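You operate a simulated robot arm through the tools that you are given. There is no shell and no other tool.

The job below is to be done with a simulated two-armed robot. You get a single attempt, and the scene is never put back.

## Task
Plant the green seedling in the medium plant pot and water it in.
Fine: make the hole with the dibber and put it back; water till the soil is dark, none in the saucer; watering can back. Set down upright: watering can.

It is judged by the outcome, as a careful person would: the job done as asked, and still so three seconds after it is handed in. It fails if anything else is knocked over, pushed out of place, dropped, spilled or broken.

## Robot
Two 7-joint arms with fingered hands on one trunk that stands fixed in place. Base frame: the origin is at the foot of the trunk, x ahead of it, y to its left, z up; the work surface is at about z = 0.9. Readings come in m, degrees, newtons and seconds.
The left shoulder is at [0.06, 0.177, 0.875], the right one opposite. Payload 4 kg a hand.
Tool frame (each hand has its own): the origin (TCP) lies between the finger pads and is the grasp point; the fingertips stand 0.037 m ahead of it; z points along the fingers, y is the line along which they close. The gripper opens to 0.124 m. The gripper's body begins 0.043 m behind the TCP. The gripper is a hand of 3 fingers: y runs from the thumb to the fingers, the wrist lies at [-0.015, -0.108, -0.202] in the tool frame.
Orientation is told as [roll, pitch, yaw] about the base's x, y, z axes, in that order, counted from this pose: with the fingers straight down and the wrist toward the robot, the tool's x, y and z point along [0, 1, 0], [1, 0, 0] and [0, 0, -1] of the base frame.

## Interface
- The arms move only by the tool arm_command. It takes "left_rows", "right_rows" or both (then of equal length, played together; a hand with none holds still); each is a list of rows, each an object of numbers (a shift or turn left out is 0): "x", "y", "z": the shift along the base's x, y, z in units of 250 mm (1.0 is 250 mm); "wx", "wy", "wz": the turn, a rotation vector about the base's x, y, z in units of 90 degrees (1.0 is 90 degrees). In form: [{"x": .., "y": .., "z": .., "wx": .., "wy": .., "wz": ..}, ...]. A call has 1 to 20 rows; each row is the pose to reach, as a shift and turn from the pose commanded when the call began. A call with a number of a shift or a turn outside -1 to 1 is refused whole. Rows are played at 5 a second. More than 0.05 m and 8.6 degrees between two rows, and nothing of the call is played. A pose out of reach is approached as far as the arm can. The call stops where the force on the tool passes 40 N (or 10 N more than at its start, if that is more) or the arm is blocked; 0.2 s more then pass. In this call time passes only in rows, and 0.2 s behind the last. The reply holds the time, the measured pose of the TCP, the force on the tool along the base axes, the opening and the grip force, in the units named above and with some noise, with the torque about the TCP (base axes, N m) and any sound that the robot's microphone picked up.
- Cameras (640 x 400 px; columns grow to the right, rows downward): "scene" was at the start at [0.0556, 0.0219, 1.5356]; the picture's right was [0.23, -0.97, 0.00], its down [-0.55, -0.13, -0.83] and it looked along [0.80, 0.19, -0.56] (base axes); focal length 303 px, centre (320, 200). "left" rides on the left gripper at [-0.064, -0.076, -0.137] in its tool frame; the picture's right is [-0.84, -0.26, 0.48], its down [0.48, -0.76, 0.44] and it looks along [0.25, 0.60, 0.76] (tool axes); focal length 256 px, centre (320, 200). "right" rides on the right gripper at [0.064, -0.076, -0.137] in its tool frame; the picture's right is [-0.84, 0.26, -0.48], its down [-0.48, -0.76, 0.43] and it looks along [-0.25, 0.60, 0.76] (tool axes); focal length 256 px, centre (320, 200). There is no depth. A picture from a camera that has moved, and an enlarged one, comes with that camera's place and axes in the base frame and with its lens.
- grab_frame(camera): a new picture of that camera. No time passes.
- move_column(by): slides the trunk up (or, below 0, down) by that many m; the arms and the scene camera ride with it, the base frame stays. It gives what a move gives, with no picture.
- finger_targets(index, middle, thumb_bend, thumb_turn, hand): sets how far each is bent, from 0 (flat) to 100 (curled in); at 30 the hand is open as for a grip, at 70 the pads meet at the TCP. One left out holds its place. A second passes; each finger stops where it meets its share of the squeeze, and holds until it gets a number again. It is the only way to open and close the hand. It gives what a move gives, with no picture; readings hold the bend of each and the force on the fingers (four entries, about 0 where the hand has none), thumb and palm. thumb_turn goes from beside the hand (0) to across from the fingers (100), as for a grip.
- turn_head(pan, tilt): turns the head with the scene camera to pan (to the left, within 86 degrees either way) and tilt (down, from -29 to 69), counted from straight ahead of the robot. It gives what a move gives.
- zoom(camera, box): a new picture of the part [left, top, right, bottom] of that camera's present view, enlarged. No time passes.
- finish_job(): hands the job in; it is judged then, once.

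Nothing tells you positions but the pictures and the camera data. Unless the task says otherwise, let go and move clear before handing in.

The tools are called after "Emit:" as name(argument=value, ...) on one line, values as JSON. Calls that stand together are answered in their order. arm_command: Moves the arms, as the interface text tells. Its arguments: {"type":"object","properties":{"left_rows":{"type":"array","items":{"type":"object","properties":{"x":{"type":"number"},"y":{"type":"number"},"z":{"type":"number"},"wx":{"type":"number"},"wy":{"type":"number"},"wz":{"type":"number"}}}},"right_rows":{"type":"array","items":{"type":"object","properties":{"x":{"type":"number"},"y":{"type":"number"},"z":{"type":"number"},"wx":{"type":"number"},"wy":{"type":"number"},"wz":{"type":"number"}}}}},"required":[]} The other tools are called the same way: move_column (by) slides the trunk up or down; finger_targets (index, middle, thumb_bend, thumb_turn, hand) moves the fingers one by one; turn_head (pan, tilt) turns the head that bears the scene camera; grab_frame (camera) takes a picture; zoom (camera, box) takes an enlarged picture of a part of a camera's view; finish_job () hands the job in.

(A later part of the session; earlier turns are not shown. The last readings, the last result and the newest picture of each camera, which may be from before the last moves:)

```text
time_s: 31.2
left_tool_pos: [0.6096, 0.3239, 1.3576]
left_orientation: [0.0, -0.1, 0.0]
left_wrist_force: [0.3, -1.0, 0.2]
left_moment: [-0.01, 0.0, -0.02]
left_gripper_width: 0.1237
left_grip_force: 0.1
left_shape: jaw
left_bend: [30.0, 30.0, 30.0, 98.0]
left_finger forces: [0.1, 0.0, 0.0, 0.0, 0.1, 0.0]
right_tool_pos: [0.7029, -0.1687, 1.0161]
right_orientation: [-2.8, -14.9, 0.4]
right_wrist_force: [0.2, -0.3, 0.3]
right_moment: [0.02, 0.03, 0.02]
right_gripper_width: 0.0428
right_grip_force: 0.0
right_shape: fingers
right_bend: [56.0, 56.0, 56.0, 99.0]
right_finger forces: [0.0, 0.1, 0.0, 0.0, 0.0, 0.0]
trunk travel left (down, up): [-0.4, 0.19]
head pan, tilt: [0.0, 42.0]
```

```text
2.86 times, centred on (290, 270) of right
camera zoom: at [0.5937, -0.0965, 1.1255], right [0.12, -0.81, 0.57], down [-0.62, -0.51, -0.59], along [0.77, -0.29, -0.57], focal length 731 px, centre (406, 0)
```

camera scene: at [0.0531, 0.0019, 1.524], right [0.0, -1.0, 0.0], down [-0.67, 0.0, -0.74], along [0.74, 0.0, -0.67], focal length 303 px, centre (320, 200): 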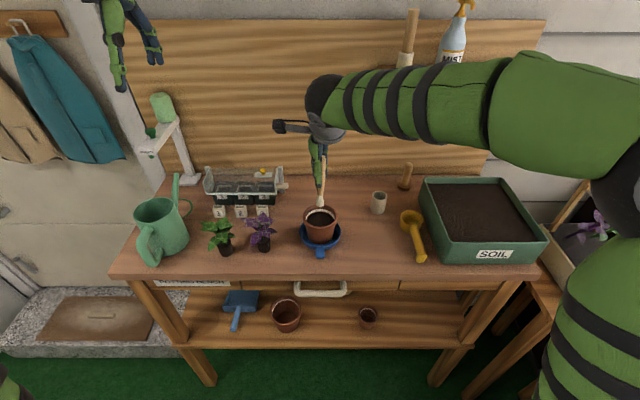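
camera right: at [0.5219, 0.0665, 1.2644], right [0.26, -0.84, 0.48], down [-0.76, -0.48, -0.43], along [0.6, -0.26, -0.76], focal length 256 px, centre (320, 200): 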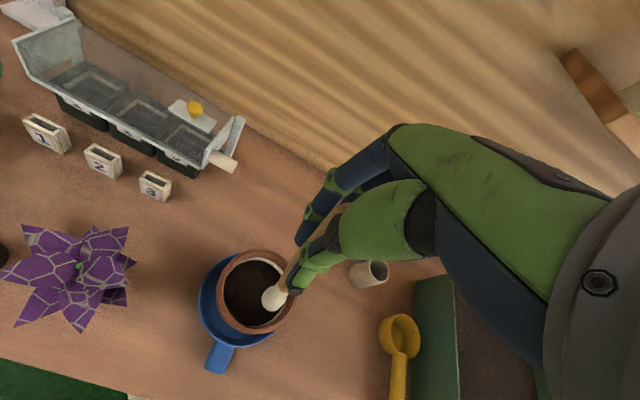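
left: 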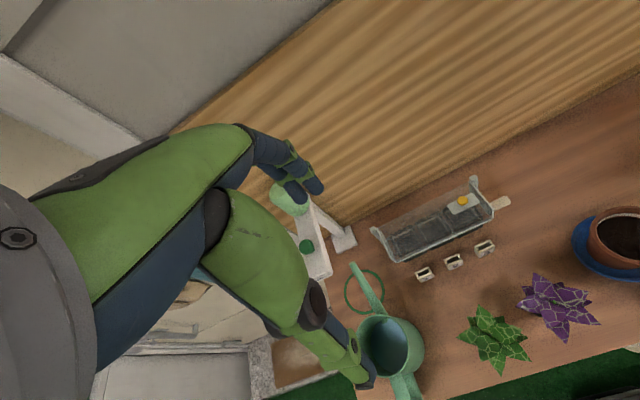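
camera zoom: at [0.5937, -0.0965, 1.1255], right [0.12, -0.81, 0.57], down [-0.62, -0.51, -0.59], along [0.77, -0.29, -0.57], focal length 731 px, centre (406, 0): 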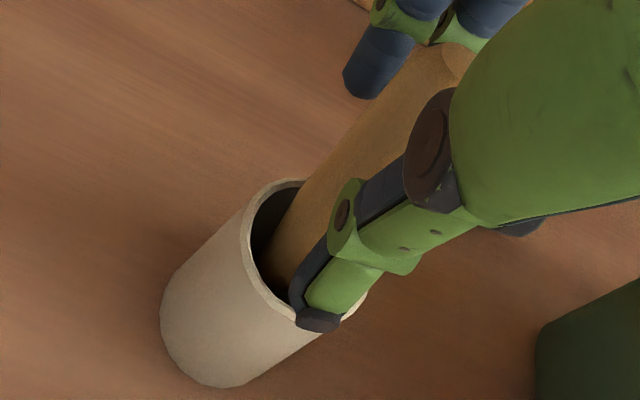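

Free and clear. I'll open a bit more as I rise and then lift above the dibber's top.

Emit:
arm_command(right_rows=[{"z": 0.03}, {"z": 0.06}])

Emit:
finger_targets(hand="right", index=45, middle=45, thumb_bend=45)

Emit:
arm_command(right_rows=[{"z": 0.06}, {"z": 0.12}, {"z": 0.18}, {"z": 0.2}])

Emit:
grab_frame(camera="right")

Emit:
zoom(camera="scene", box=[340, 140, 420, 230])

```text
time_s: 31.8
left_tool_pos: [0.6109, 0.3238, 1.3588]
left_orientation: [-0.1, -0.1, 0.0]
left_wrist_force: [0.2, -0.3, 0.4]
left_moment: [-0.01, 0.0, 0.01]
left_gripper_width: 0.1235
left_grip_force: 0.1
left_shape: jaw
left_bend: [30.0, 30.0, 30.0, 98.0]
left_finger forces: [0.0, 0.0, 0.1, 0.0, 0.1, 0.0]
right_tool_pos: [0.702, -0.1683, 1.0314]
right_orientation: [-2.9, -15.0, 0.5]
right_wrist_force: [0.7, -0.2, 0.8]
right_moment: [0.04, -0.04, -0.02]
right_gripper_width: 0.0429
right_grip_force: 0.1
right_shape: fingers
right_bend: [56.0, 56.0, 56.0, 99.0]
right_finger forces: [0.0, 0.0, 0.0, 0.0, 0.0, 0.1]
trunk travel left (down, up): [-0.4, 0.19]
head pan, tilt: [0.0, 42.0]
```

```text
time_s: 32.8
left_tool_pos: [0.6104, 0.3241, 1.3584]
left_orientation: [0.0, -0.2, 0.0]
left_wrist_force: [1.2, -0.4, 0.0]
left_moment: [-0.02, -0.01, 0.0]
left_gripper_width: 0.1238
left_grip_force: 0.0
left_shape: jaw
left_bend: [30.0, 30.0, 30.0, 98.0]
left_finger forces: [0.0, 0.1, 0.0, 0.0, 0.0, 0.0]
right_tool_pos: [0.7033, -0.1684, 1.0318]
right_orientation: [-2.9, -15.0, 0.4]
right_wrist_force: [-0.5, -0.5, 0.2]
right_moment: [-0.02, -0.01, -0.01]
right_gripper_width: 0.0776
right_grip_force: 0.1
right_shape: fingers
right_bend: [45.0, 45.0, 45.0, 97.0]
right_finger forces: [0.0, 0.0, 0.1, 0.0, 0.1, 0.0]
trunk travel left (down, up): [-0.4, 0.19]
head pan, tilt: [0.0, 42.0]
```

```text
time_s: 33.8
left_tool_pos: [0.6092, 0.3231, 1.3585]
left_orientation: [0.0, 0.0, 0.1]
left_wrist_force: [-0.7, 0.5, 0.2]
left_moment: [0.04, 0.01, 0.02]
left_gripper_width: 0.1237
left_grip_force: 0.1
left_shape: jaw
left_bend: [30.0, 30.0, 30.0, 98.0]
left_finger forces: [0.0, 0.0, 0.0, 0.1, 0.0, 0.0]
right_tool_pos: [0.7024, -0.1681, 1.082]
right_orientation: [-2.8, -14.9, 0.3]
right_wrist_force: [0.0, 0.8, -0.6]
right_moment: [0.04, 0.0, -0.03]
right_gripper_width: 0.0775
right_grip_force: 0.2
right_shape: fingers
right_bend: [45.0, 45.0, 45.0, 97.0]
right_finger forces: [0.0, 0.0, 0.0, 0.0, 0.0, 0.0]
trunk travel left (down, up): [-0.4, 0.19]
head pan, tilt: [0.0, 42.0]
```

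```text
taken
camera right: at [0.5932, -0.0967, 1.191], right [0.12, -0.81, 0.57], down [-0.62, -0.51, -0.59], along [0.77, -0.29, -0.57], focal length 256 px, centre (320, 200)
```

right: 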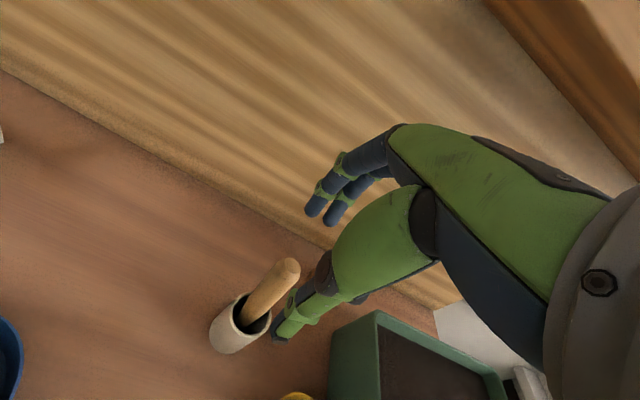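

```text
4.44 times, centred on (380, 185) of scene
camera zoom: at [0.0531, 0.0018, 1.524], right [0.0, -1.0, 0.0], down [-0.67, 0.0, -0.74], along [0.74, 0.0, -0.67], focal length 1348 px, centre (53, 267)
```

zoom: 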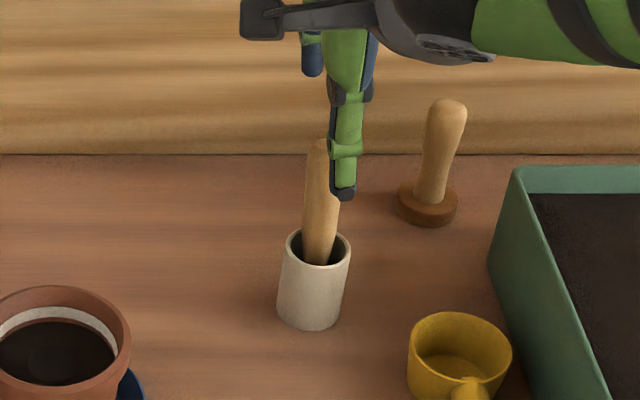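

The dibber is back in its cup, and nothing moved. I'll retreat the right hand to the right side, out of the way, straightening its tilt on the way.

Emit:
arm_command(right_rows=[{"x": -0.08, "z": 0.04}, {"x": -0.18, "z": 0.1}, {"x": -0.3, "z": 0.16, "wy": 0.03}, {"x": -0.42, "y": -0.1, "z": 0.24, "wy": 0.06, "wx": 0.01}, {"x": -0.54, "y": -0.22, "z": 0.32, "wy": 0.1, "wx": 0.02}, {"x": -0.64, "y": -0.34, "z": 0.4, "wy": 0.14, "wx": 0.03}, {"x": -0.72, "y": -0.46, "z": 0.46, "wy": 0.167, "wx": 0.03}, {"x": -0.78, "y": -0.6, "z": 0.5, "wy": 0.167, "wx": 0.03}, {"x": -0.8, "y": -0.75, "z": 0.52, "wy": 0.167, "wx": 0.03}, {"x": -0.8, "y": -0.9, "z": 0.52, "wy": 0.167, "wx": 0.03}])

Emit:
turn_head(pan=15, tilt=42)

Emit:
grab_frame(camera="scene")

Emit:
grab_frame(camera="left")

```text
time_s: 36.0
left_tool_pos: [0.6103, 0.3242, 1.3573]
left_orientation: [-0.1, 0.0, 0.0]
left_wrist_force: [0.4, -0.2, -1.2]
left_moment: [-0.01, 0.01, 0.03]
left_gripper_width: 0.1236
left_grip_force: 0.2
left_shape: jaw
left_bend: [30.0, 30.0, 30.0, 98.0]
left_finger forces: [0.0, 0.0, 0.0, 0.1, 0.0, 0.0]
right_tool_pos: [0.5034, -0.3933, 1.2122]
right_orientation: [0.0, 0.0, 0.0]
right_wrist_force: [1.1, 0.4, -0.3]
right_moment: [-0.03, 0.01, 0.02]
right_gripper_width: 0.0775
right_grip_force: 0.0
right_shape: fingers
right_bend: [45.0, 45.0, 45.0, 97.0]
right_finger forces: [0.0, 0.0, 0.0, 0.1, 0.0, 0.0]
trunk travel left (down, up): [-0.4, 0.19]
head pan, tilt: [0.0, 42.0]
```

```text
time_s: 36.8
left_tool_pos: [0.6102, 0.3234, 1.3584]
left_orientation: [0.0, -0.2, -0.1]
left_wrist_force: [0.6, 0.0, -0.1]
left_moment: [0.0, 0.02, 0.01]
left_gripper_width: 0.1236
left_grip_force: 0.1
left_shape: jaw
left_bend: [30.0, 30.0, 30.0, 98.0]
left_finger forces: [0.1, 0.1, 0.0, 0.0, 0.0, 0.0]
right_tool_pos: [0.5039, -0.3934, 1.2095]
right_orientation: [0.0, -0.1, -0.1]
right_wrist_force: [0.2, -0.1, 0.0]
right_moment: [-0.02, -0.01, 0.02]
right_gripper_width: 0.0776
right_grip_force: 0.0
right_shape: fingers
right_bend: [45.0, 45.0, 45.0, 97.0]
right_finger forces: [0.0, 0.0, 0.1, 0.0, 0.0, 0.0]
trunk travel left (down, up): [-0.4, 0.19]
head pan, tilt: [15.0, 42.0]
```

```text
taken
camera scene: at [0.0502, 0.0233, 1.524], right [0.26, -0.97, 0.0], down [-0.65, -0.17, -0.74], along [0.72, 0.19, -0.67], focal length 303 px, centre (320, 200)
```

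scene: 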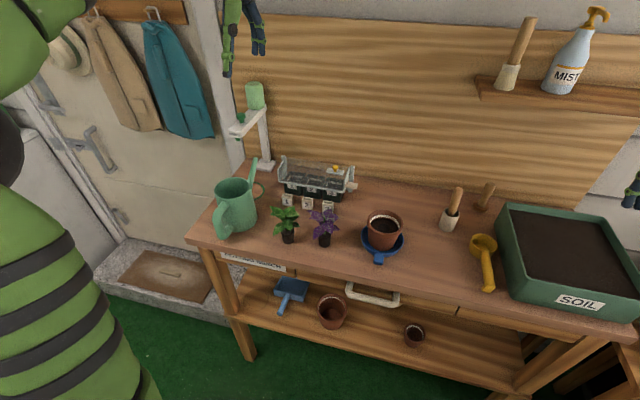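

```text
taken
camera left: at [0.5336, 0.2601, 1.4956], right [-0.26, -0.84, -0.48], down [-0.76, 0.48, -0.44], along [0.6, 0.25, -0.76], focal length 256 px, centre (320, 200)
```

left: 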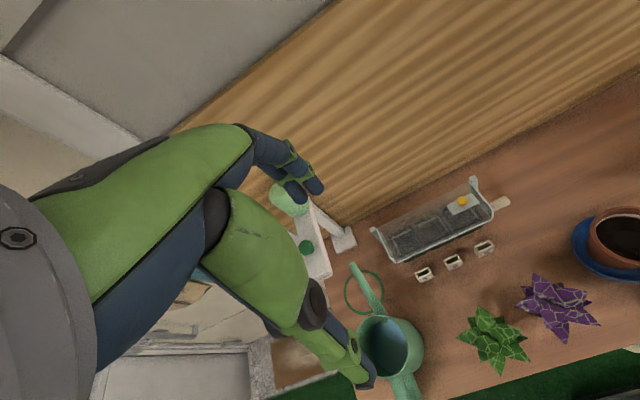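

The right hand is clear. Next is the green seedling at about (0.541, 0.238); I'll take a close view of its plug to choose the grip height.

Emit:
zoom(camera="scene", box=[262, 195, 312, 250])

Emit:
zoom(camera="scene", box=[200, 150, 360, 260])

Emit:
zoom(camera="scene", box=[430, 170, 510, 240])

```text
7.27 times, centred on (287, 222) of scene
camera zoom: at [0.0502, 0.0233, 1.524], right [0.26, -0.97, 0.0], down [-0.65, -0.17, -0.74], along [0.72, 0.19, -0.67], focal length 2206 px, centre (560, 36)
```

zoom: 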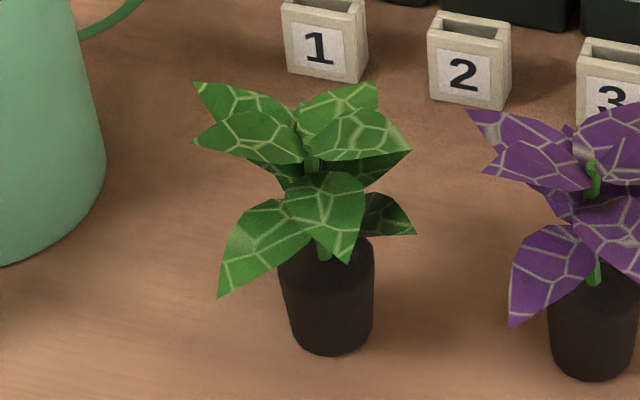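

```text
3.64 times, centred on (280, 205) of scene
camera zoom: at [0.0502, 0.0233, 1.524], right [0.26, -0.97, 0.0], down [-0.65, -0.17, -0.74], along [0.72, 0.19, -0.67], focal length 1103 px, centre (466, 182)
```

zoom: 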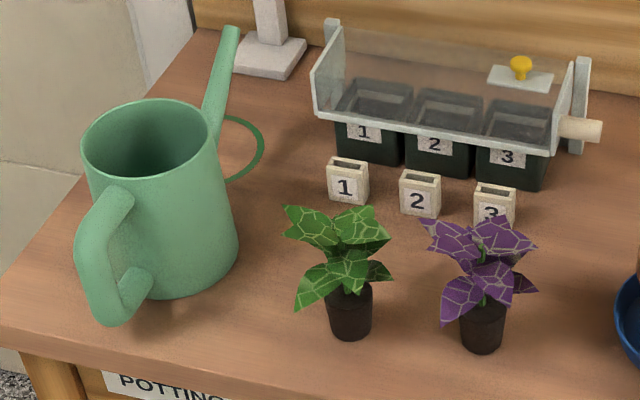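

```text
5.71 times, centred on (470, 205) of scene
camera zoom: at [0.0502, 0.0233, 1.524], right [0.26, -0.97, 0.0], down [-0.65, -0.17, -0.74], along [0.72, 0.19, -0.67], focal length 1733 px, centre (-537, 171)
```

zoom: 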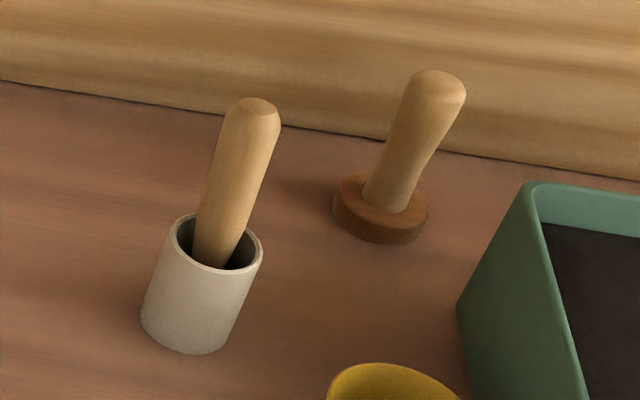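

The plug's top is at about z = 0.94 (4 cm tall, about 3.5 cm wide on top). I'll bring the left hand above the seedling with the fingers open.

Emit:
arm_command(left_rows=[{"x": -0.05, "y": -0.06, "z": -0.14}, {"x": -0.1, "y": -0.12, "z": -0.28}, {"x": -0.15, "y": -0.19, "z": -0.42}, {"x": -0.2, "y": -0.26, "z": -0.56}, {"x": -0.25, "y": -0.31, "z": -0.7}, {"x": -0.272, "y": -0.336, "z": -0.84}])

Emit:
grab_frame(camera="left")

Emit:
zoom(camera="scene", box=[200, 110, 360, 260])

```text
time_s: 38.2
left_tool_pos: [0.5401, 0.2394, 1.1488]
left_orientation: [0.0, -0.1, 0.0]
left_wrist_force: [-0.2, 0.2, -0.1]
left_moment: [-0.01, -0.01, 0.03]
left_gripper_width: 0.1238
left_grip_force: 0.1
left_shape: jaw
left_bend: [30.0, 30.0, 30.0, 98.0]
left_finger forces: [0.0, 0.0, 0.0, 0.0, 0.0, 0.1]
right_tool_pos: [0.5036, -0.3935, 1.2111]
right_orientation: [0.0, 0.0, 0.0]
right_wrist_force: [1.0, 0.5, -0.6]
right_moment: [0.0, -0.03, -0.03]
right_gripper_width: 0.0773
right_grip_force: 0.0
right_shape: fingers
right_bend: [45.0, 45.0, 45.0, 97.0]
right_finger forces: [0.0, 0.0, 0.0, 0.0, 0.0, 0.0]
trunk travel left (down, up): [-0.4, 0.19]
head pan, tilt: [15.0, 42.0]
```

```text
taken
camera left: at [0.463, 0.1758, 1.2861], right [-0.26, -0.84, -0.48], down [-0.76, 0.48, -0.44], along [0.6, 0.25, -0.76], focal length 256 px, centre (320, 200)
```

left: 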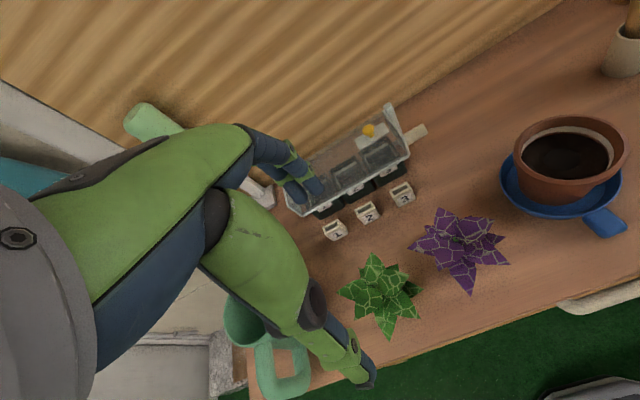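

```text
2.67 times, centred on (280, 185) of scene
camera zoom: at [0.0503, 0.0233, 1.5241], right [0.26, -0.97, 0.0], down [-0.65, -0.17, -0.74], along [0.72, 0.19, -0.67], focal length 809 px, centre (427, 240)
```

zoom: 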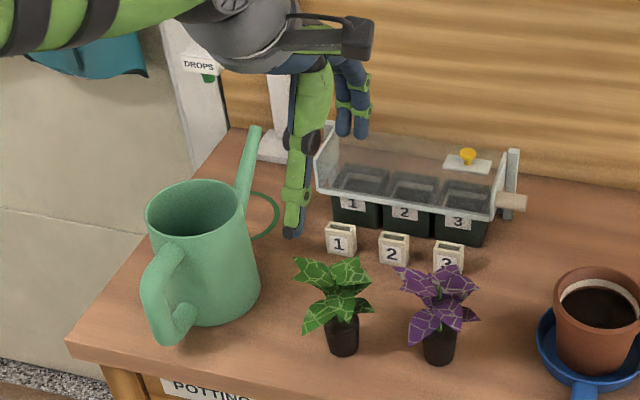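

The hand is right above the seedling. I'll go down to z = 1.05 and check alignment once more.

Emit:
arm_command(left_rows=[{"z": -0.12}, {"z": -0.24}, {"z": -0.34}, {"z": -0.4}])

Emit:
grab_frame(camera="left")

Emit:
zoom(camera="scene", box=[230, 150, 340, 260])

```text
time_s: 39.2
left_tool_pos: [0.54, 0.2396, 1.0482]
left_orientation: [-0.1, -0.1, 0.0]
left_wrist_force: [-0.3, 0.3, -0.3]
left_moment: [-0.02, 0.0, -0.03]
left_gripper_width: 0.1237
left_grip_force: 0.0
left_shape: jaw
left_bend: [30.0, 30.0, 30.0, 98.0]
left_finger forces: [0.1, 0.0, 0.0, 0.0, 0.0, 0.1]
right_tool_pos: [0.5042, -0.394, 1.21]
right_orientation: [-0.1, 0.0, 0.0]
right_wrist_force: [-0.1, 0.3, 0.6]
right_moment: [0.02, 0.01, -0.04]
right_gripper_width: 0.0776
right_grip_force: 0.0
right_shape: fingers
right_bend: [45.0, 45.0, 45.0, 97.0]
right_finger forces: [0.1, 0.0, 0.0, 0.0, 0.0, 0.1]
trunk travel left (down, up): [-0.4, 0.19]
head pan, tilt: [15.0, 42.0]
```

```text
taken
camera left: at [0.4637, 0.176, 1.1858], right [-0.26, -0.84, -0.48], down [-0.76, 0.48, -0.44], along [0.6, 0.25, -0.76], focal length 256 px, centre (320, 200)
```

left: 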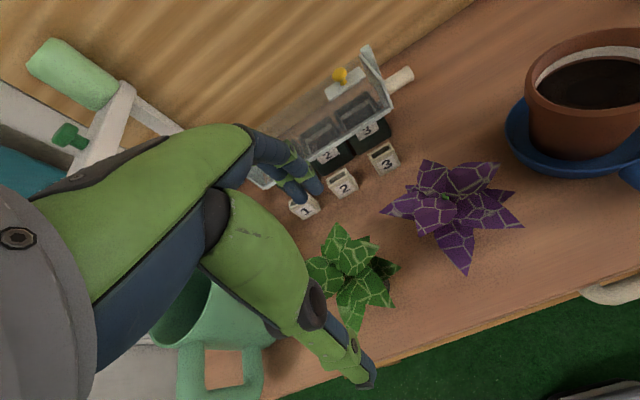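

```text
3.64 times, centred on (285, 205) of scene
camera zoom: at [0.0504, 0.0234, 1.5241], right [0.26, -0.97, 0.0], down [-0.65, -0.17, -0.74], along [0.72, 0.19, -0.67], focal length 1103 px, centre (447, 182)
```

zoom: 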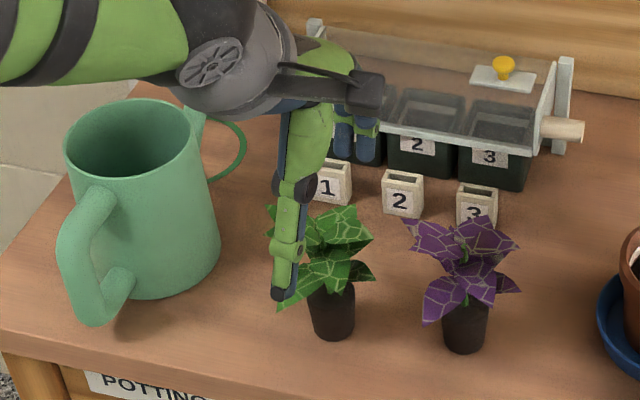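

Aligned within a few millimeters. I'll lower the open hand around the plant to TCP z = 0.965, with the fingertips about 2 cm above the bench.

Emit:
arm_command(left_rows=[{"z": -0.06}, {"z": -0.12}, {"z": -0.18}, {"z": -0.24}, {"z": -0.29}, {"z": -0.332}])

Emit:
grab_frame(camera="left")

Emit:
zoom(camera="scene", box=[230, 150, 340, 260])

```text
time_s: 40.6
left_tool_pos: [0.5408, 0.2404, 0.9656]
left_orientation: [-0.1, -0.1, 0.0]
left_wrist_force: [-0.3, -0.1, -0.4]
left_moment: [0.03, 0.0, 0.02]
left_gripper_width: 0.1238
left_grip_force: 0.0
left_shape: jaw
left_bend: [30.0, 30.0, 30.0, 98.0]
left_finger forces: [0.1, 0.1, 0.0, 0.0, 0.1, 0.1]
right_tool_pos: [0.5035, -0.3943, 1.2094]
right_orientation: [-0.2, 0.0, 0.1]
right_wrist_force: [-0.2, 0.2, 0.3]
right_moment: [-0.01, 0.0, 0.03]
right_gripper_width: 0.0777
right_grip_force: 0.0
right_shape: fingers
right_bend: [45.0, 45.0, 45.0, 97.0]
right_finger forces: [0.0, 0.0, 0.0, 0.0, 0.0, 0.0]
trunk travel left (down, up): [-0.4, 0.19]
head pan, tilt: [15.0, 42.0]
```

```text
taken
camera left: at [0.4652, 0.1766, 1.1029], right [-0.26, -0.84, -0.48], down [-0.76, 0.48, -0.44], along [0.6, 0.25, -0.76], focal length 256 px, centre (320, 200)
```

left: 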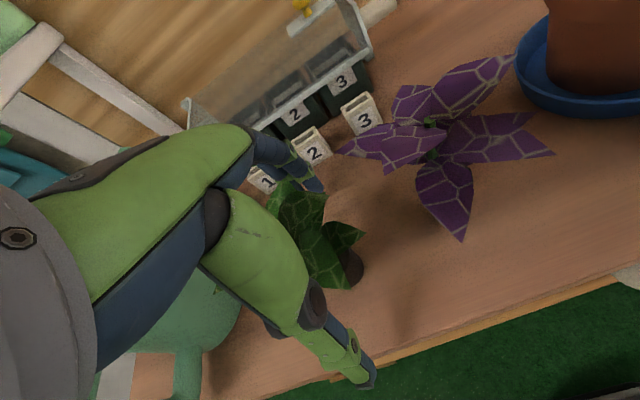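

```text
3.64 times, centred on (285, 205) of scene
camera zoom: at [0.0503, 0.0234, 1.5241], right [0.26, -0.97, 0.0], down [-0.65, -0.17, -0.74], along [0.72, 0.19, -0.67], focal length 1103 px, centre (447, 182)
```

zoom: 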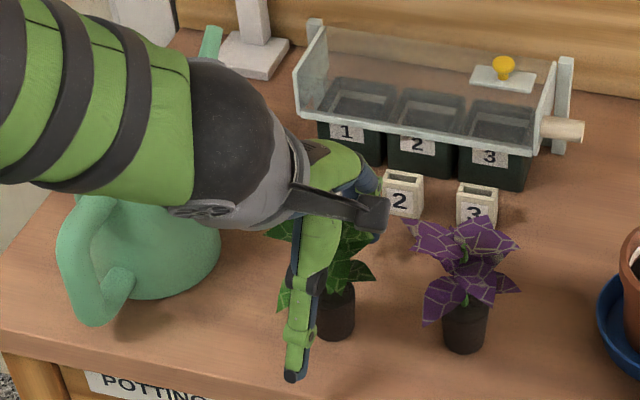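

No contact so far and the plug stands between thumb and fingers. I'll close to just short of contact and look.

Emit:
finger_targets(hand="left", index=55, middle=55, thumb_bend=55)

Emit:
grab_frame(camera="left")

Emit:
zoom(camera="scene", box=[230, 150, 340, 260])

```text
time_s: 41.6
left_tool_pos: [0.5418, 0.2395, 0.9666]
left_orientation: [0.0, -0.2, -0.1]
left_wrist_force: [0.0, 0.0, -0.2]
left_moment: [-0.01, 0.0, -0.03]
left_gripper_width: 0.047
left_grip_force: 0.0
left_shape: fingers
left_bend: [55.0, 55.0, 55.0, 98.0]
left_finger forces: [0.1, 0.0, 0.0, 0.1, 0.0, 0.0]
right_tool_pos: [0.5034, -0.3936, 1.2107]
right_orientation: [0.0, 0.1, -0.1]
right_wrist_force: [0.2, 0.4, -0.5]
right_moment: [-0.01, -0.03, -0.02]
right_gripper_width: 0.0775
right_grip_force: 0.0
right_shape: fingers
right_bend: [45.0, 45.0, 45.0, 97.0]
right_finger forces: [0.1, 0.0, 0.0, 0.0, 0.0, 0.1]
trunk travel left (down, up): [-0.4, 0.19]
head pan, tilt: [15.0, 42.0]
```

```text
taken
camera left: at [0.465, 0.1764, 1.1031], right [-0.26, -0.84, -0.48], down [-0.76, 0.48, -0.44], along [0.6, 0.25, -0.76], focal length 256 px, centre (320, 200)
```

left: 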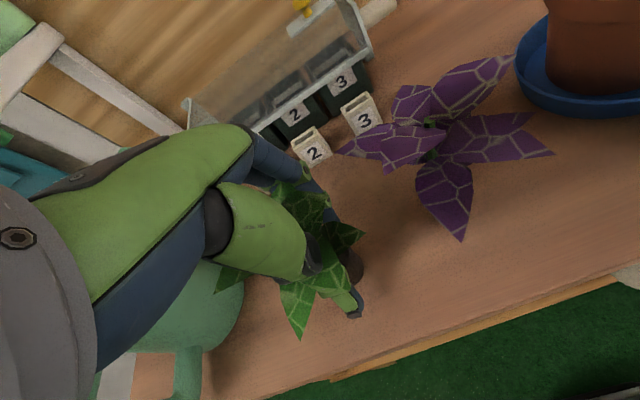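

```text
3.64 times, centred on (285, 205) of scene
camera zoom: at [0.0502, 0.0233, 1.524], right [0.26, -0.97, 0.0], down [-0.65, -0.17, -0.74], along [0.72, 0.19, -0.67], focal length 1103 px, centre (447, 182)
```

zoom: 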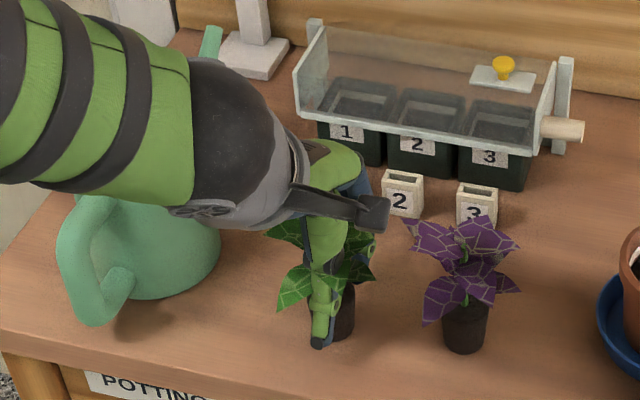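

The leaves pass freely through the fingers, and the tips sit about 2 cm below the plug's top. I'll raise 6 mm to grip nearer the plug's top edge, then close gently.

Emit:
arm_command(left_rows=[{"z": 0.024}])

Emit:
finger_targets(hand="left", index=60, middle=60, thumb_bend=60)

Emit:
zoom(camera="scene", box=[230, 150, 340, 260])

```text
time_s: 42.0
left_tool_pos: [0.5417, 0.2403, 0.973]
left_orientation: [0.0, 0.0, 0.0]
left_wrist_force: [-0.1, 0.4, -0.6]
left_moment: [0.01, 0.03, -0.03]
left_gripper_width: 0.0468
left_grip_force: 0.2
left_shape: fingers
left_bend: [55.0, 55.0, 55.0, 98.0]
left_finger forces: [0.1, 0.0, 0.0, 0.1, 0.0, 0.0]
right_tool_pos: [0.5032, -0.3941, 1.2111]
right_orientation: [-0.1, 0.1, 0.0]
right_wrist_force: [-0.6, -0.8, -0.1]
right_moment: [-0.03, -0.01, 0.02]
right_gripper_width: 0.0776
right_grip_force: 0.1
right_shape: fingers
right_bend: [45.0, 45.0, 45.0, 97.0]
right_finger forces: [0.1, 0.1, 0.0, 0.1, 0.0, 0.1]
trunk travel left (down, up): [-0.4, 0.19]
head pan, tilt: [15.0, 42.0]
```

```text
time_s: 43.0
left_tool_pos: [0.5417, 0.24, 0.9716]
left_orientation: [0.1, -0.2, 0.0]
left_wrist_force: [-0.1, -0.1, 0.2]
left_moment: [0.03, 0.03, 0.01]
left_gripper_width: 0.0324
left_grip_force: 0.7
left_shape: fingers
left_bend: [60.0, 60.0, 60.0, 98.0]
left_finger forces: [0.2, 0.6, 0.0, 0.0, 0.5, 0.0]
right_tool_pos: [0.5033, -0.394, 1.2096]
right_orientation: [0.0, 0.0, 0.0]
right_wrist_force: [-0.5, 0.0, 0.8]
right_moment: [0.02, 0.02, 0.0]
right_gripper_width: 0.0777
right_grip_force: 0.1
right_shape: fingers
right_bend: [45.0, 45.0, 45.0, 97.0]
right_finger forces: [0.1, 0.0, 0.0, 0.1, 0.0, 0.0]
trunk travel left (down, up): [-0.4, 0.19]
head pan, tilt: [15.0, 42.0]
```

```text
3.64 times, centred on (285, 205) of scene
camera zoom: at [0.0502, 0.0233, 1.5241], right [0.26, -0.97, 0.0], down [-0.65, -0.17, -0.74], along [0.72, 0.19, -0.67], focal length 1103 px, centre (447, 182)
```

zoom: 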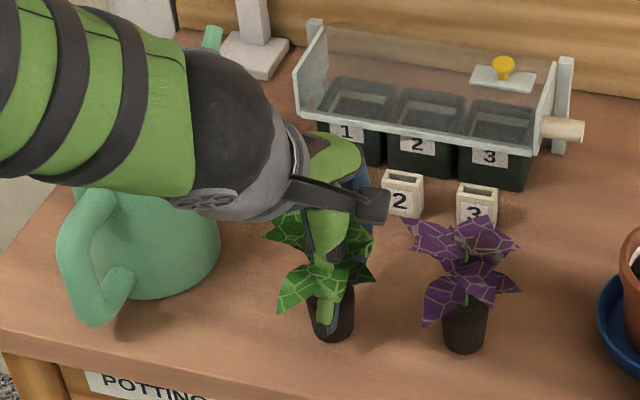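

Light contact on all three digits. I'll add a little squeeze, to about 5 N.

Emit:
finger_targets(hand="left", index=62, middle=62, thumb_bend=62)

```text
time_s: 44.0
left_tool_pos: [0.5412, 0.2391, 0.9718]
left_orientation: [0.0, 0.2, 0.0]
left_wrist_force: [0.5, 0.1, 0.1]
left_moment: [0.01, -0.01, 0.03]
left_gripper_width: 0.0305
left_grip_force: 2.6
left_shape: fingers
left_bend: [61.0, 61.0, 61.0, 97.0]
left_finger forces: [1.2, 1.6, 0.0, 0.0, 2.5, 0.0]
right_tool_pos: [0.5042, -0.3943, 1.2104]
right_orientation: [0.0, 0.0, -0.2]
right_wrist_force: [0.3, 1.2, -0.4]
right_moment: [-0.01, 0.02, 0.05]
right_gripper_width: 0.0775
right_grip_force: 0.0
right_shape: fingers
right_bend: [45.0, 45.0, 45.0, 97.0]
right_finger forces: [0.0, 0.0, 0.1, 0.0, 0.0, 0.1]
trunk travel left (down, up): [-0.4, 0.19]
head pan, tilt: [15.0, 42.0]
```

Emit:
finger_targets(hand="left", index=64, middle=64, thumb_bend=64)

Emit:
arm_command(left_rows=[{"z": 0.02}, {"z": 0.04}, {"z": 0.06}])

Emit:
zoom(camera="scene", box=[230, 150, 340, 260])

Emit:
grab_frame(camera="left")

```text
time_s: 45.0
left_tool_pos: [0.5407, 0.2401, 0.9707]
left_orientation: [0.0, 0.0, 0.0]
left_wrist_force: [0.0, 0.9, 0.1]
left_moment: [0.04, 0.0, -0.03]
left_gripper_width: 0.0295
left_grip_force: 5.2
left_shape: fingers
left_bend: [62.0, 62.0, 62.0, 97.0]
left_finger forces: [2.4, 2.7, 0.1, 0.0, 4.8, 0.0]
right_tool_pos: [0.5032, -0.3947, 1.2102]
right_orientation: [0.0, 0.0, 0.0]
right_wrist_force: [0.5, -0.1, -0.4]
right_moment: [0.01, -0.01, -0.02]
right_gripper_width: 0.0774
right_grip_force: 0.0
right_shape: fingers
right_bend: [45.0, 45.0, 45.0, 97.0]
right_finger forces: [0.0, 0.0, 0.1, 0.1, 0.0, 0.0]
trunk travel left (down, up): [-0.4, 0.19]
head pan, tilt: [15.0, 42.0]
```

```text
time_s: 45.8
left_tool_pos: [0.5429, 0.2388, 0.9872]
left_orientation: [0.0, -0.1, -0.1]
left_wrist_force: [-0.2, 0.0, -0.7]
left_moment: [-0.01, 0.01, -0.01]
left_gripper_width: 0.0291
left_grip_force: 4.5
left_shape: fingers
left_bend: [62.0, 62.0, 62.0, 97.0]
left_finger forces: [2.4, 2.8, 0.1, 0.0, 4.7, 0.0]
right_tool_pos: [0.5037, -0.3939, 1.2109]
right_orientation: [-0.1, 0.0, 0.1]
right_wrist_force: [0.1, 0.6, -0.1]
right_moment: [0.04, 0.0, 0.01]
right_gripper_width: 0.0777
right_grip_force: 0.0
right_shape: fingers
right_bend: [45.0, 45.0, 45.0, 97.0]
right_finger forces: [0.0, 0.0, 0.1, 0.0, 0.0, 0.1]
trunk travel left (down, up): [-0.4, 0.19]
head pan, tilt: [15.0, 42.0]
```

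```text
3.64 times, centred on (285, 205) of scene
camera zoom: at [0.0502, 0.0234, 1.524], right [0.26, -0.97, 0.0], down [-0.65, -0.17, -0.74], along [0.72, 0.19, -0.67], focal length 1103 px, centre (447, 182)
```

zoom: 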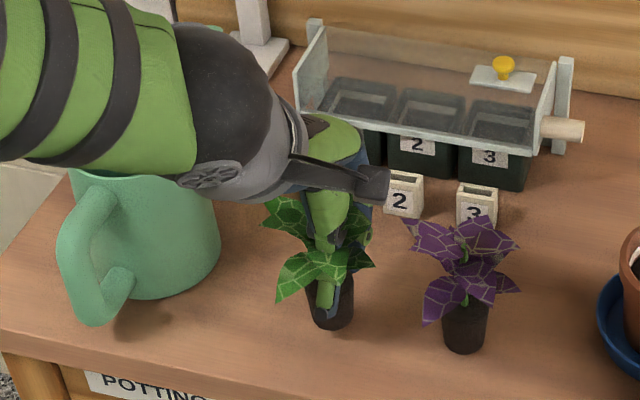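

```text
taken
camera left: at [0.466, 0.176, 1.1235], right [-0.26, -0.84, -0.48], down [-0.76, 0.48, -0.44], along [0.6, 0.25, -0.76], focal length 256 px, centre (320, 200)
```

left: 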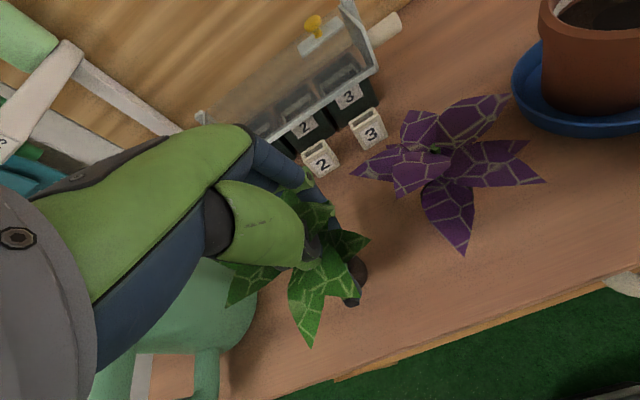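

The seedling comes up with the hand. I'll lift it well clear of the purple one and carry it over the pot at (0.594, 0.002).

Emit:
arm_command(left_rows=[{"z": 0.1}, {"z": 0.22}, {"z": 0.36}, {"z": 0.48, "y": -0.06, "x": 0.02}, {"z": 0.56, "y": -0.18, "x": 0.05}, {"z": 0.56, "y": -0.33, "x": 0.08}, {"z": 0.56, "y": -0.48, "x": 0.12}, {"z": 0.56, "y": -0.63, "x": 0.16}, {"z": 0.56, "y": -0.78, "x": 0.19}, {"z": 0.56, "y": -0.89, "x": 0.208}, {"z": 0.56, "y": -0.94, "x": 0.208}, {"z": 0.56, "y": -0.952, "x": 0.208}])

Emit:
turn_head(pan=0, tilt=42)

Emit:
grab_frame(camera="scene")

Emit:
zoom(camera="scene", box=[270, 140, 370, 260])

Emit:
grab_frame(camera="left")

```text
time_s: 48.4
left_tool_pos: [0.5947, 0.0004, 1.1257]
left_orientation: [-0.1, -0.1, 0.0]
left_wrist_force: [0.6, -0.2, -0.4]
left_moment: [0.01, 0.0, 0.02]
left_gripper_width: 0.0291
left_grip_force: 4.8
left_shape: fingers
left_bend: [62.0, 62.0, 62.0, 97.0]
left_finger forces: [2.3, 2.8, 0.0, 0.1, 4.6, 0.0]
right_tool_pos: [0.5042, -0.3941, 1.2107]
right_orientation: [0.0, 0.0, 0.0]
right_wrist_force: [0.2, -0.1, -0.4]
right_moment: [0.03, -0.01, 0.0]
right_gripper_width: 0.0776
right_grip_force: 0.1
right_shape: fingers
right_bend: [45.0, 45.0, 45.0, 97.0]
right_finger forces: [0.0, 0.0, 0.1, 0.0, 0.1, 0.0]
trunk travel left (down, up): [-0.4, 0.19]
head pan, tilt: [15.0, 42.0]
```

```text
time_s: 49.1
left_tool_pos: [0.595, 0.0018, 1.1261]
left_orientation: [0.0, -0.1, 0.0]
left_wrist_force: [-0.4, 0.3, 0.1]
left_moment: [-0.02, 0.0, 0.0]
left_gripper_width: 0.0291
left_grip_force: 5.0
left_shape: fingers
left_bend: [62.0, 62.0, 62.0, 97.0]
left_finger forces: [2.4, 2.7, 0.1, 0.0, 4.5, 0.0]
right_tool_pos: [0.5047, -0.3948, 1.2114]
right_orientation: [0.0, -0.1, 0.0]
right_wrist_force: [0.6, 0.3, -0.3]
right_moment: [-0.01, -0.03, 0.01]
right_gripper_width: 0.0777
right_grip_force: 0.1
right_shape: fingers
right_bend: [45.0, 45.0, 45.0, 97.0]
right_finger forces: [0.1, 0.1, 0.0, 0.0, 0.0, 0.0]
trunk travel left (down, up): [-0.4, 0.19]
head pan, tilt: [0.0, 42.0]
```

```text
taken
camera scene: at [0.0531, 0.0017, 1.524], right [0.0, -1.0, 0.0], down [-0.67, 0.0, -0.74], along [0.74, 0.0, -0.67], focal length 303 px, centre (320, 200)
```

scene: 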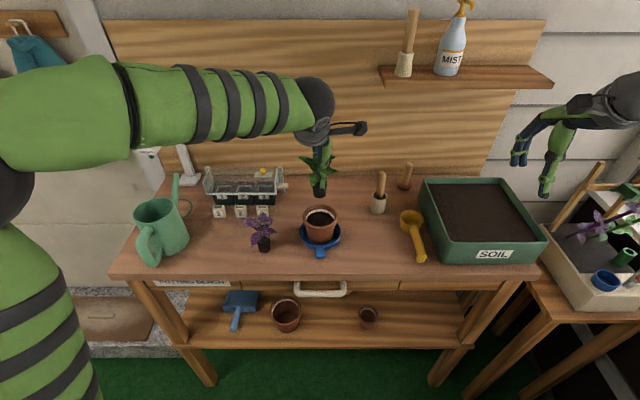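

```text
3.33 times, centred on (320, 200) of scene
camera zoom: at [0.0531, 0.0017, 1.524], right [0.0, -1.0, 0.0], down [-0.67, 0.0, -0.74], along [0.74, 0.0, -0.67], focal length 1011 px, centre (320, 200)
```

zoom: 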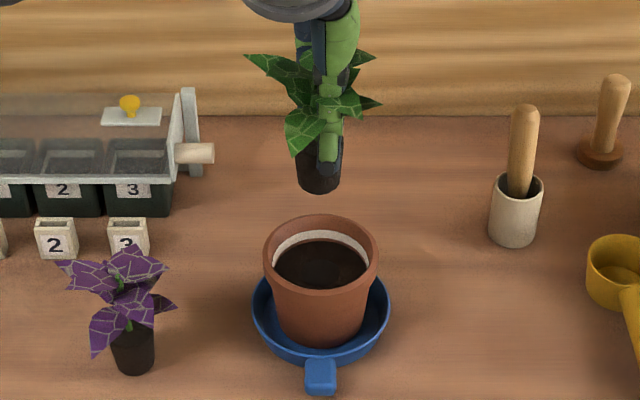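

```text
taken
camera left: at [0.5189, -0.0623, 1.2634], right [-0.26, -0.84, -0.48], down [-0.76, 0.48, -0.44], along [0.6, 0.25, -0.76], focal length 256 px, centre (320, 200)
```

left: 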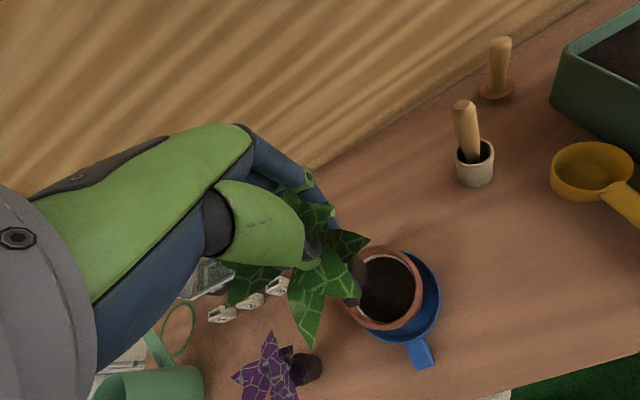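

Emit:
zoom(camera="scene", box=[295, 165, 350, 245])

Emit:
zoom(camera="left", box=[300, 200, 460, 360])

```text
5.00 times, centred on (322, 205) of scene
camera zoom: at [0.0531, 0.0017, 1.524], right [0.0, -1.0, 0.0], down [-0.67, 0.0, -0.74], along [0.74, 0.0, -0.67], focal length 1516 px, centre (308, 175)
```

zoom: 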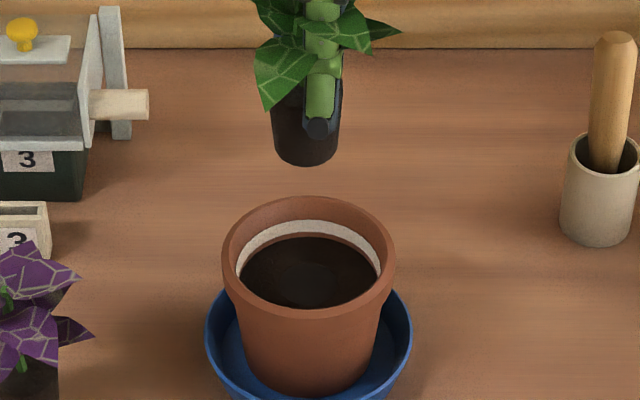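

```text
2.50 times, centred on (380, 280) of left
camera zoom: at [0.5189, -0.0623, 1.2634], right [-0.26, -0.84, -0.48], down [-0.76, 0.48, -0.44], along [0.6, 0.25, -0.76], focal length 640 px, centre (170, 0)
```

zoom: 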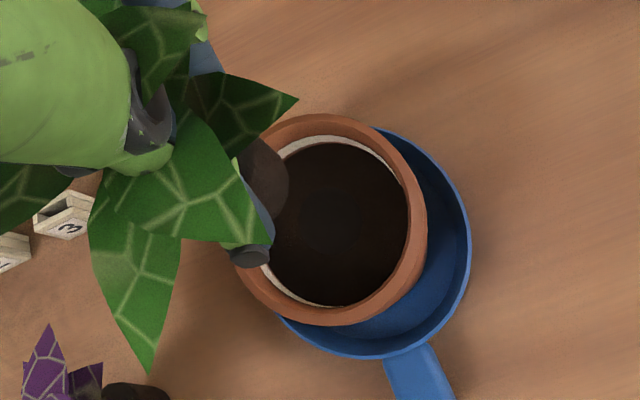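

The plug is centred over the hole within about 1–2 mm. I'll lower until the plug's bottom is just above the soil and check again.

Emit:
arm_command(left_rows=[{"y": -0.004, "z": -0.08}, {"y": -0.004, "z": -0.16}, {"y": -0.004, "z": -0.23}, {"y": -0.004, "z": -0.29}, {"y": -0.004, "z": -0.33}])

Emit:
zoom(camera="scene", box=[295, 165, 350, 245])

Emit:
zoom(camera="left", box=[280, 180, 440, 340])

```text
time_s: 50.3
left_tool_pos: [0.594, 0.0008, 1.0433]
left_orientation: [0.0, -0.1, -0.1]
left_wrist_force: [0.5, 0.6, -1.0]
left_moment: [0.0, -0.03, 0.01]
left_gripper_width: 0.0291
left_grip_force: 5.1
left_shape: fingers
left_bend: [62.0, 62.0, 62.0, 97.0]
left_finger forces: [2.3, 2.6, 0.0, 0.0, 4.5, 0.0]
right_tool_pos: [0.5033, -0.394, 1.2105]
right_orientation: [0.0, 0.0, 0.0]
right_wrist_force: [0.9, -0.2, -1.1]
right_moment: [-0.03, -0.04, -0.01]
right_gripper_width: 0.0777
right_grip_force: 0.0
right_shape: fingers
right_bend: [45.0, 45.0, 45.0, 97.0]
right_finger forces: [0.1, 0.0, 0.0, 0.0, 0.0, 0.0]
trunk travel left (down, up): [-0.4, 0.19]
head pan, tilt: [0.0, 42.0]
```

```text
5.00 times, centred on (322, 205) of scene
camera zoom: at [0.0532, 0.0016, 1.5241], right [0.0, -1.0, 0.0], down [-0.67, 0.0, -0.74], along [0.74, 0.0, -0.67], focal length 1516 px, centre (308, 175)
```

zoom: 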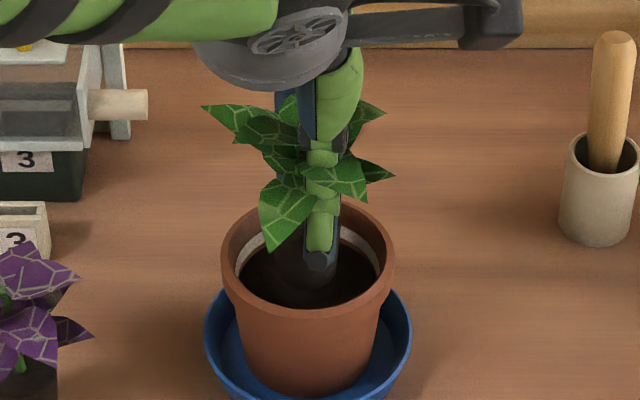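

```text
2.50 times, centred on (360, 260) of left
camera zoom: at [0.5178, -0.0629, 1.1813], right [-0.26, -0.84, -0.48], down [-0.76, 0.48, -0.44], along [0.6, 0.25, -0.76], focal length 640 px, centre (220, 50)
```

zoom: 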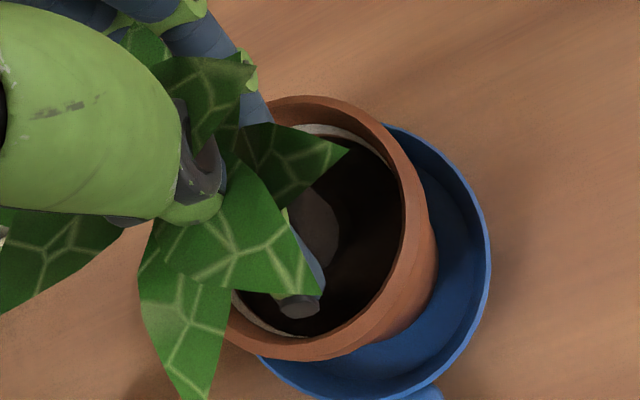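

Still centred. I'll lower the plug into the hole in small steps, watching the force.

Emit:
arm_command(left_rows=[{"z": -0.02}, {"z": -0.04}, {"z": -0.06}, {"z": -0.08}])

Emit:
zoom(camera="scene", box=[295, 165, 350, 245])

Emit:
zoom(camera="left", box=[280, 180, 440, 340])

```text
time_s: 51.3
left_tool_pos: [0.5944, 0.0002, 1.0249]
left_orientation: [0.0, -0.1, 0.1]
left_wrist_force: [-0.7, 1.2, -1.1]
left_moment: [0.02, -0.01, 0.02]
left_gripper_width: 0.029
left_grip_force: 4.8
left_shape: fingers
left_bend: [62.0, 62.0, 62.0, 97.0]
left_finger forces: [2.3, 2.8, 0.0, 0.0, 4.6, 0.0]
right_tool_pos: [0.5041, -0.3938, 1.2116]
right_orientation: [0.0, 0.1, -0.1]
right_wrist_force: [-0.9, -0.7, -0.4]
right_moment: [0.0, 0.02, -0.02]
right_gripper_width: 0.0774
right_grip_force: 0.0
right_shape: fingers
right_bend: [45.0, 45.0, 45.0, 97.0]
right_finger forces: [0.0, 0.1, 0.0, 0.0, 0.0, 0.0]
trunk travel left (down, up): [-0.4, 0.19]
head pan, tilt: [0.0, 42.0]
```

```text
5.00 times, centred on (322, 205) of scene
camera zoom: at [0.0531, 0.0016, 1.524], right [0.0, -1.0, 0.0], down [-0.67, 0.0, -0.74], along [0.74, 0.0, -0.67], focal length 1516 px, centre (308, 175)
```

zoom: 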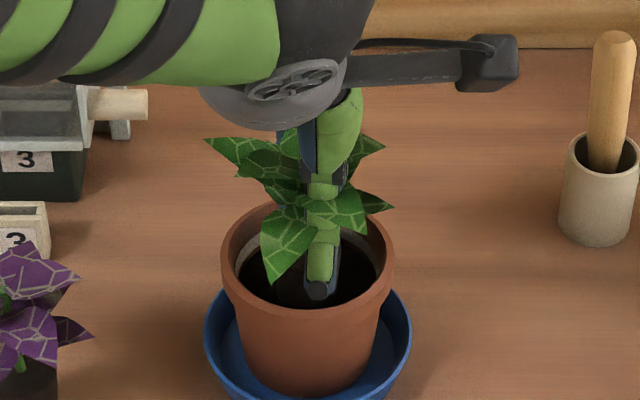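

```text
2.50 times, centred on (360, 260) of left
camera zoom: at [0.5175, -0.0633, 1.1615], right [-0.26, -0.84, -0.48], down [-0.76, 0.48, -0.44], along [0.6, 0.25, -0.76], focal length 640 px, centre (220, 50)
```

zoom: 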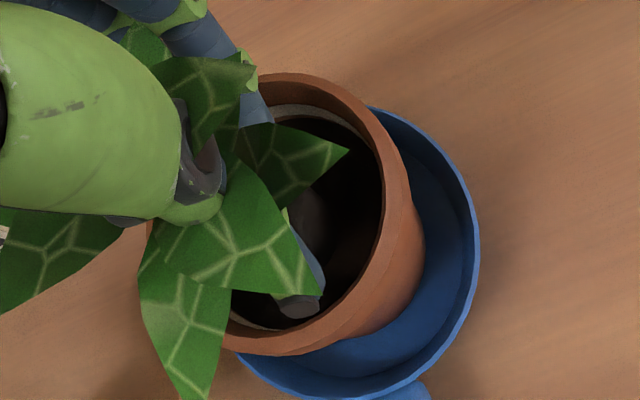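

Emit:
arm_command(left_rows=[{"z": -0.016}, {"z": -0.032}, {"z": -0.048}])

Emit:
zoom(camera="scene", box=[295, 165, 350, 245])

Emit:
zoom(camera="left", box=[280, 180, 440, 340])

```text
time_s: 52.1
left_tool_pos: [0.5932, -0.0003, 1.0154]
left_orientation: [-0.2, -0.4, -0.1]
left_wrist_force: [-2.5, -1.0, 23.2]
left_moment: [-0.18, 0.96, -0.02]
left_gripper_width: 0.0304
left_grip_force: 14.6
left_shape: fingers
left_bend: [63.0, 63.0, 62.0, 97.0]
left_finger forces: [1.1, 1.4, 0.0, 0.0, 26.1, 0.0]
right_tool_pos: [0.5026, -0.3935, 1.2127]
right_orientation: [0.0, -0.1, -0.1]
right_wrist_force: [-0.1, 0.3, -0.9]
right_moment: [-0.01, 0.03, 0.01]
right_gripper_width: 0.0773
right_grip_force: 0.0
right_shape: fingers
right_bend: [45.0, 45.0, 45.0, 97.0]
right_finger forces: [0.0, 0.0, 0.2, 0.1, 0.0, 0.0]
trunk travel left (down, up): [-0.4, 0.19]
head pan, tilt: [0.0, 42.0]
```

```text
5.00 times, centred on (322, 205) of scene
camera zoom: at [0.0513, 0.0016, 1.5246], right [0.0, -1.0, 0.0], down [-0.67, 0.0, -0.74], along [0.74, 0.0, -0.67], focal length 1516 px, centre (308, 175)
```

zoom: 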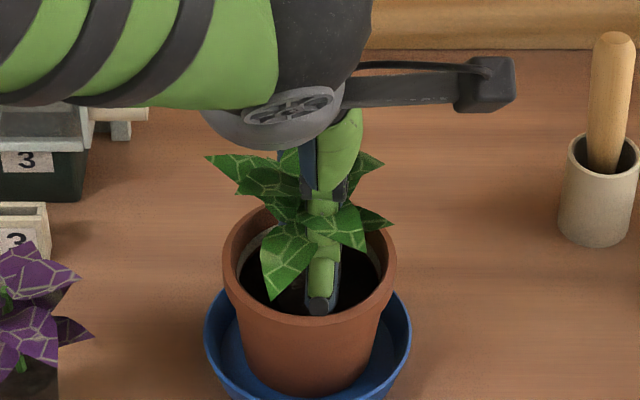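

```text
2.50 times, centred on (360, 260) of left
camera zoom: at [0.5155, -0.0631, 1.1527], right [-0.25, -0.84, -0.48], down [-0.76, 0.48, -0.44], along [0.6, 0.25, -0.76], focal length 640 px, centre (220, 50)
```

zoom: 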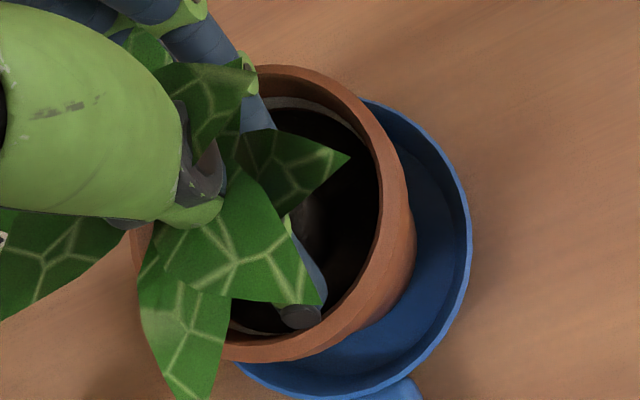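

The thumb tip has touched the soil (23 N), while the plug itself is about 1.7 cm into the hole. I'll raise 7 mm to unload, then ease the grip slightly so the plug settles into the hole.

Emit:
arm_command(left_rows=[{"z": 0.014}, {"z": 0.026}])

Emit:
zoom(camera="scene", box=[295, 185, 345, 235])

```text
time_s: 52.7
left_tool_pos: [0.5933, 0.0013, 1.017]
left_orientation: [0.1, 0.0, -0.1]
left_wrist_force: [0.1, -0.3, 2.2]
left_moment: [-0.06, 0.1, -0.01]
left_gripper_width: 0.0292
left_grip_force: 6.3
left_shape: fingers
left_bend: [63.0, 63.0, 62.0, 97.0]
left_finger forces: [2.3, 2.5, 0.1, 0.0, 7.7, 0.1]
right_tool_pos: [0.5033, -0.3936, 1.2101]
right_orientation: [0.0, 0.0, 0.0]
right_wrist_force: [0.4, 0.0, -0.3]
right_moment: [-0.02, 0.0, 0.02]
right_gripper_width: 0.0777
right_grip_force: 0.1
right_shape: fingers
right_bend: [45.0, 45.0, 45.0, 97.0]
right_finger forces: [0.0, 0.0, 0.0, 0.0, 0.0, 0.0]
trunk travel left (down, up): [-0.4, 0.19]
head pan, tilt: [0.0, 42.0]
```

```text
8.00 times, centred on (320, 210) of scene
camera zoom: at [0.0529, 0.0016, 1.5238], right [0.0, -1.0, 0.0], down [-0.67, 0.0, -0.74], along [0.74, 0.0, -0.67], focal length 2426 px, centre (320, 120)
```

zoom: 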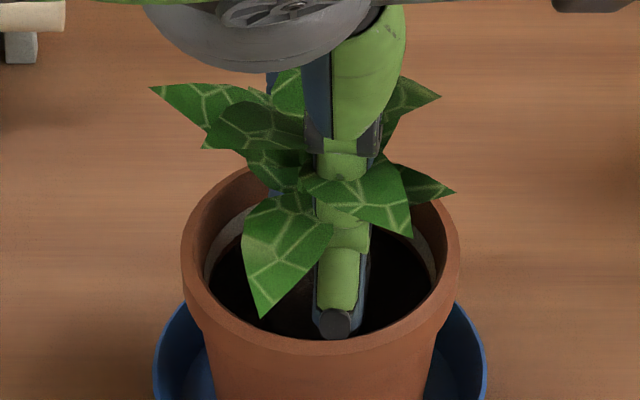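

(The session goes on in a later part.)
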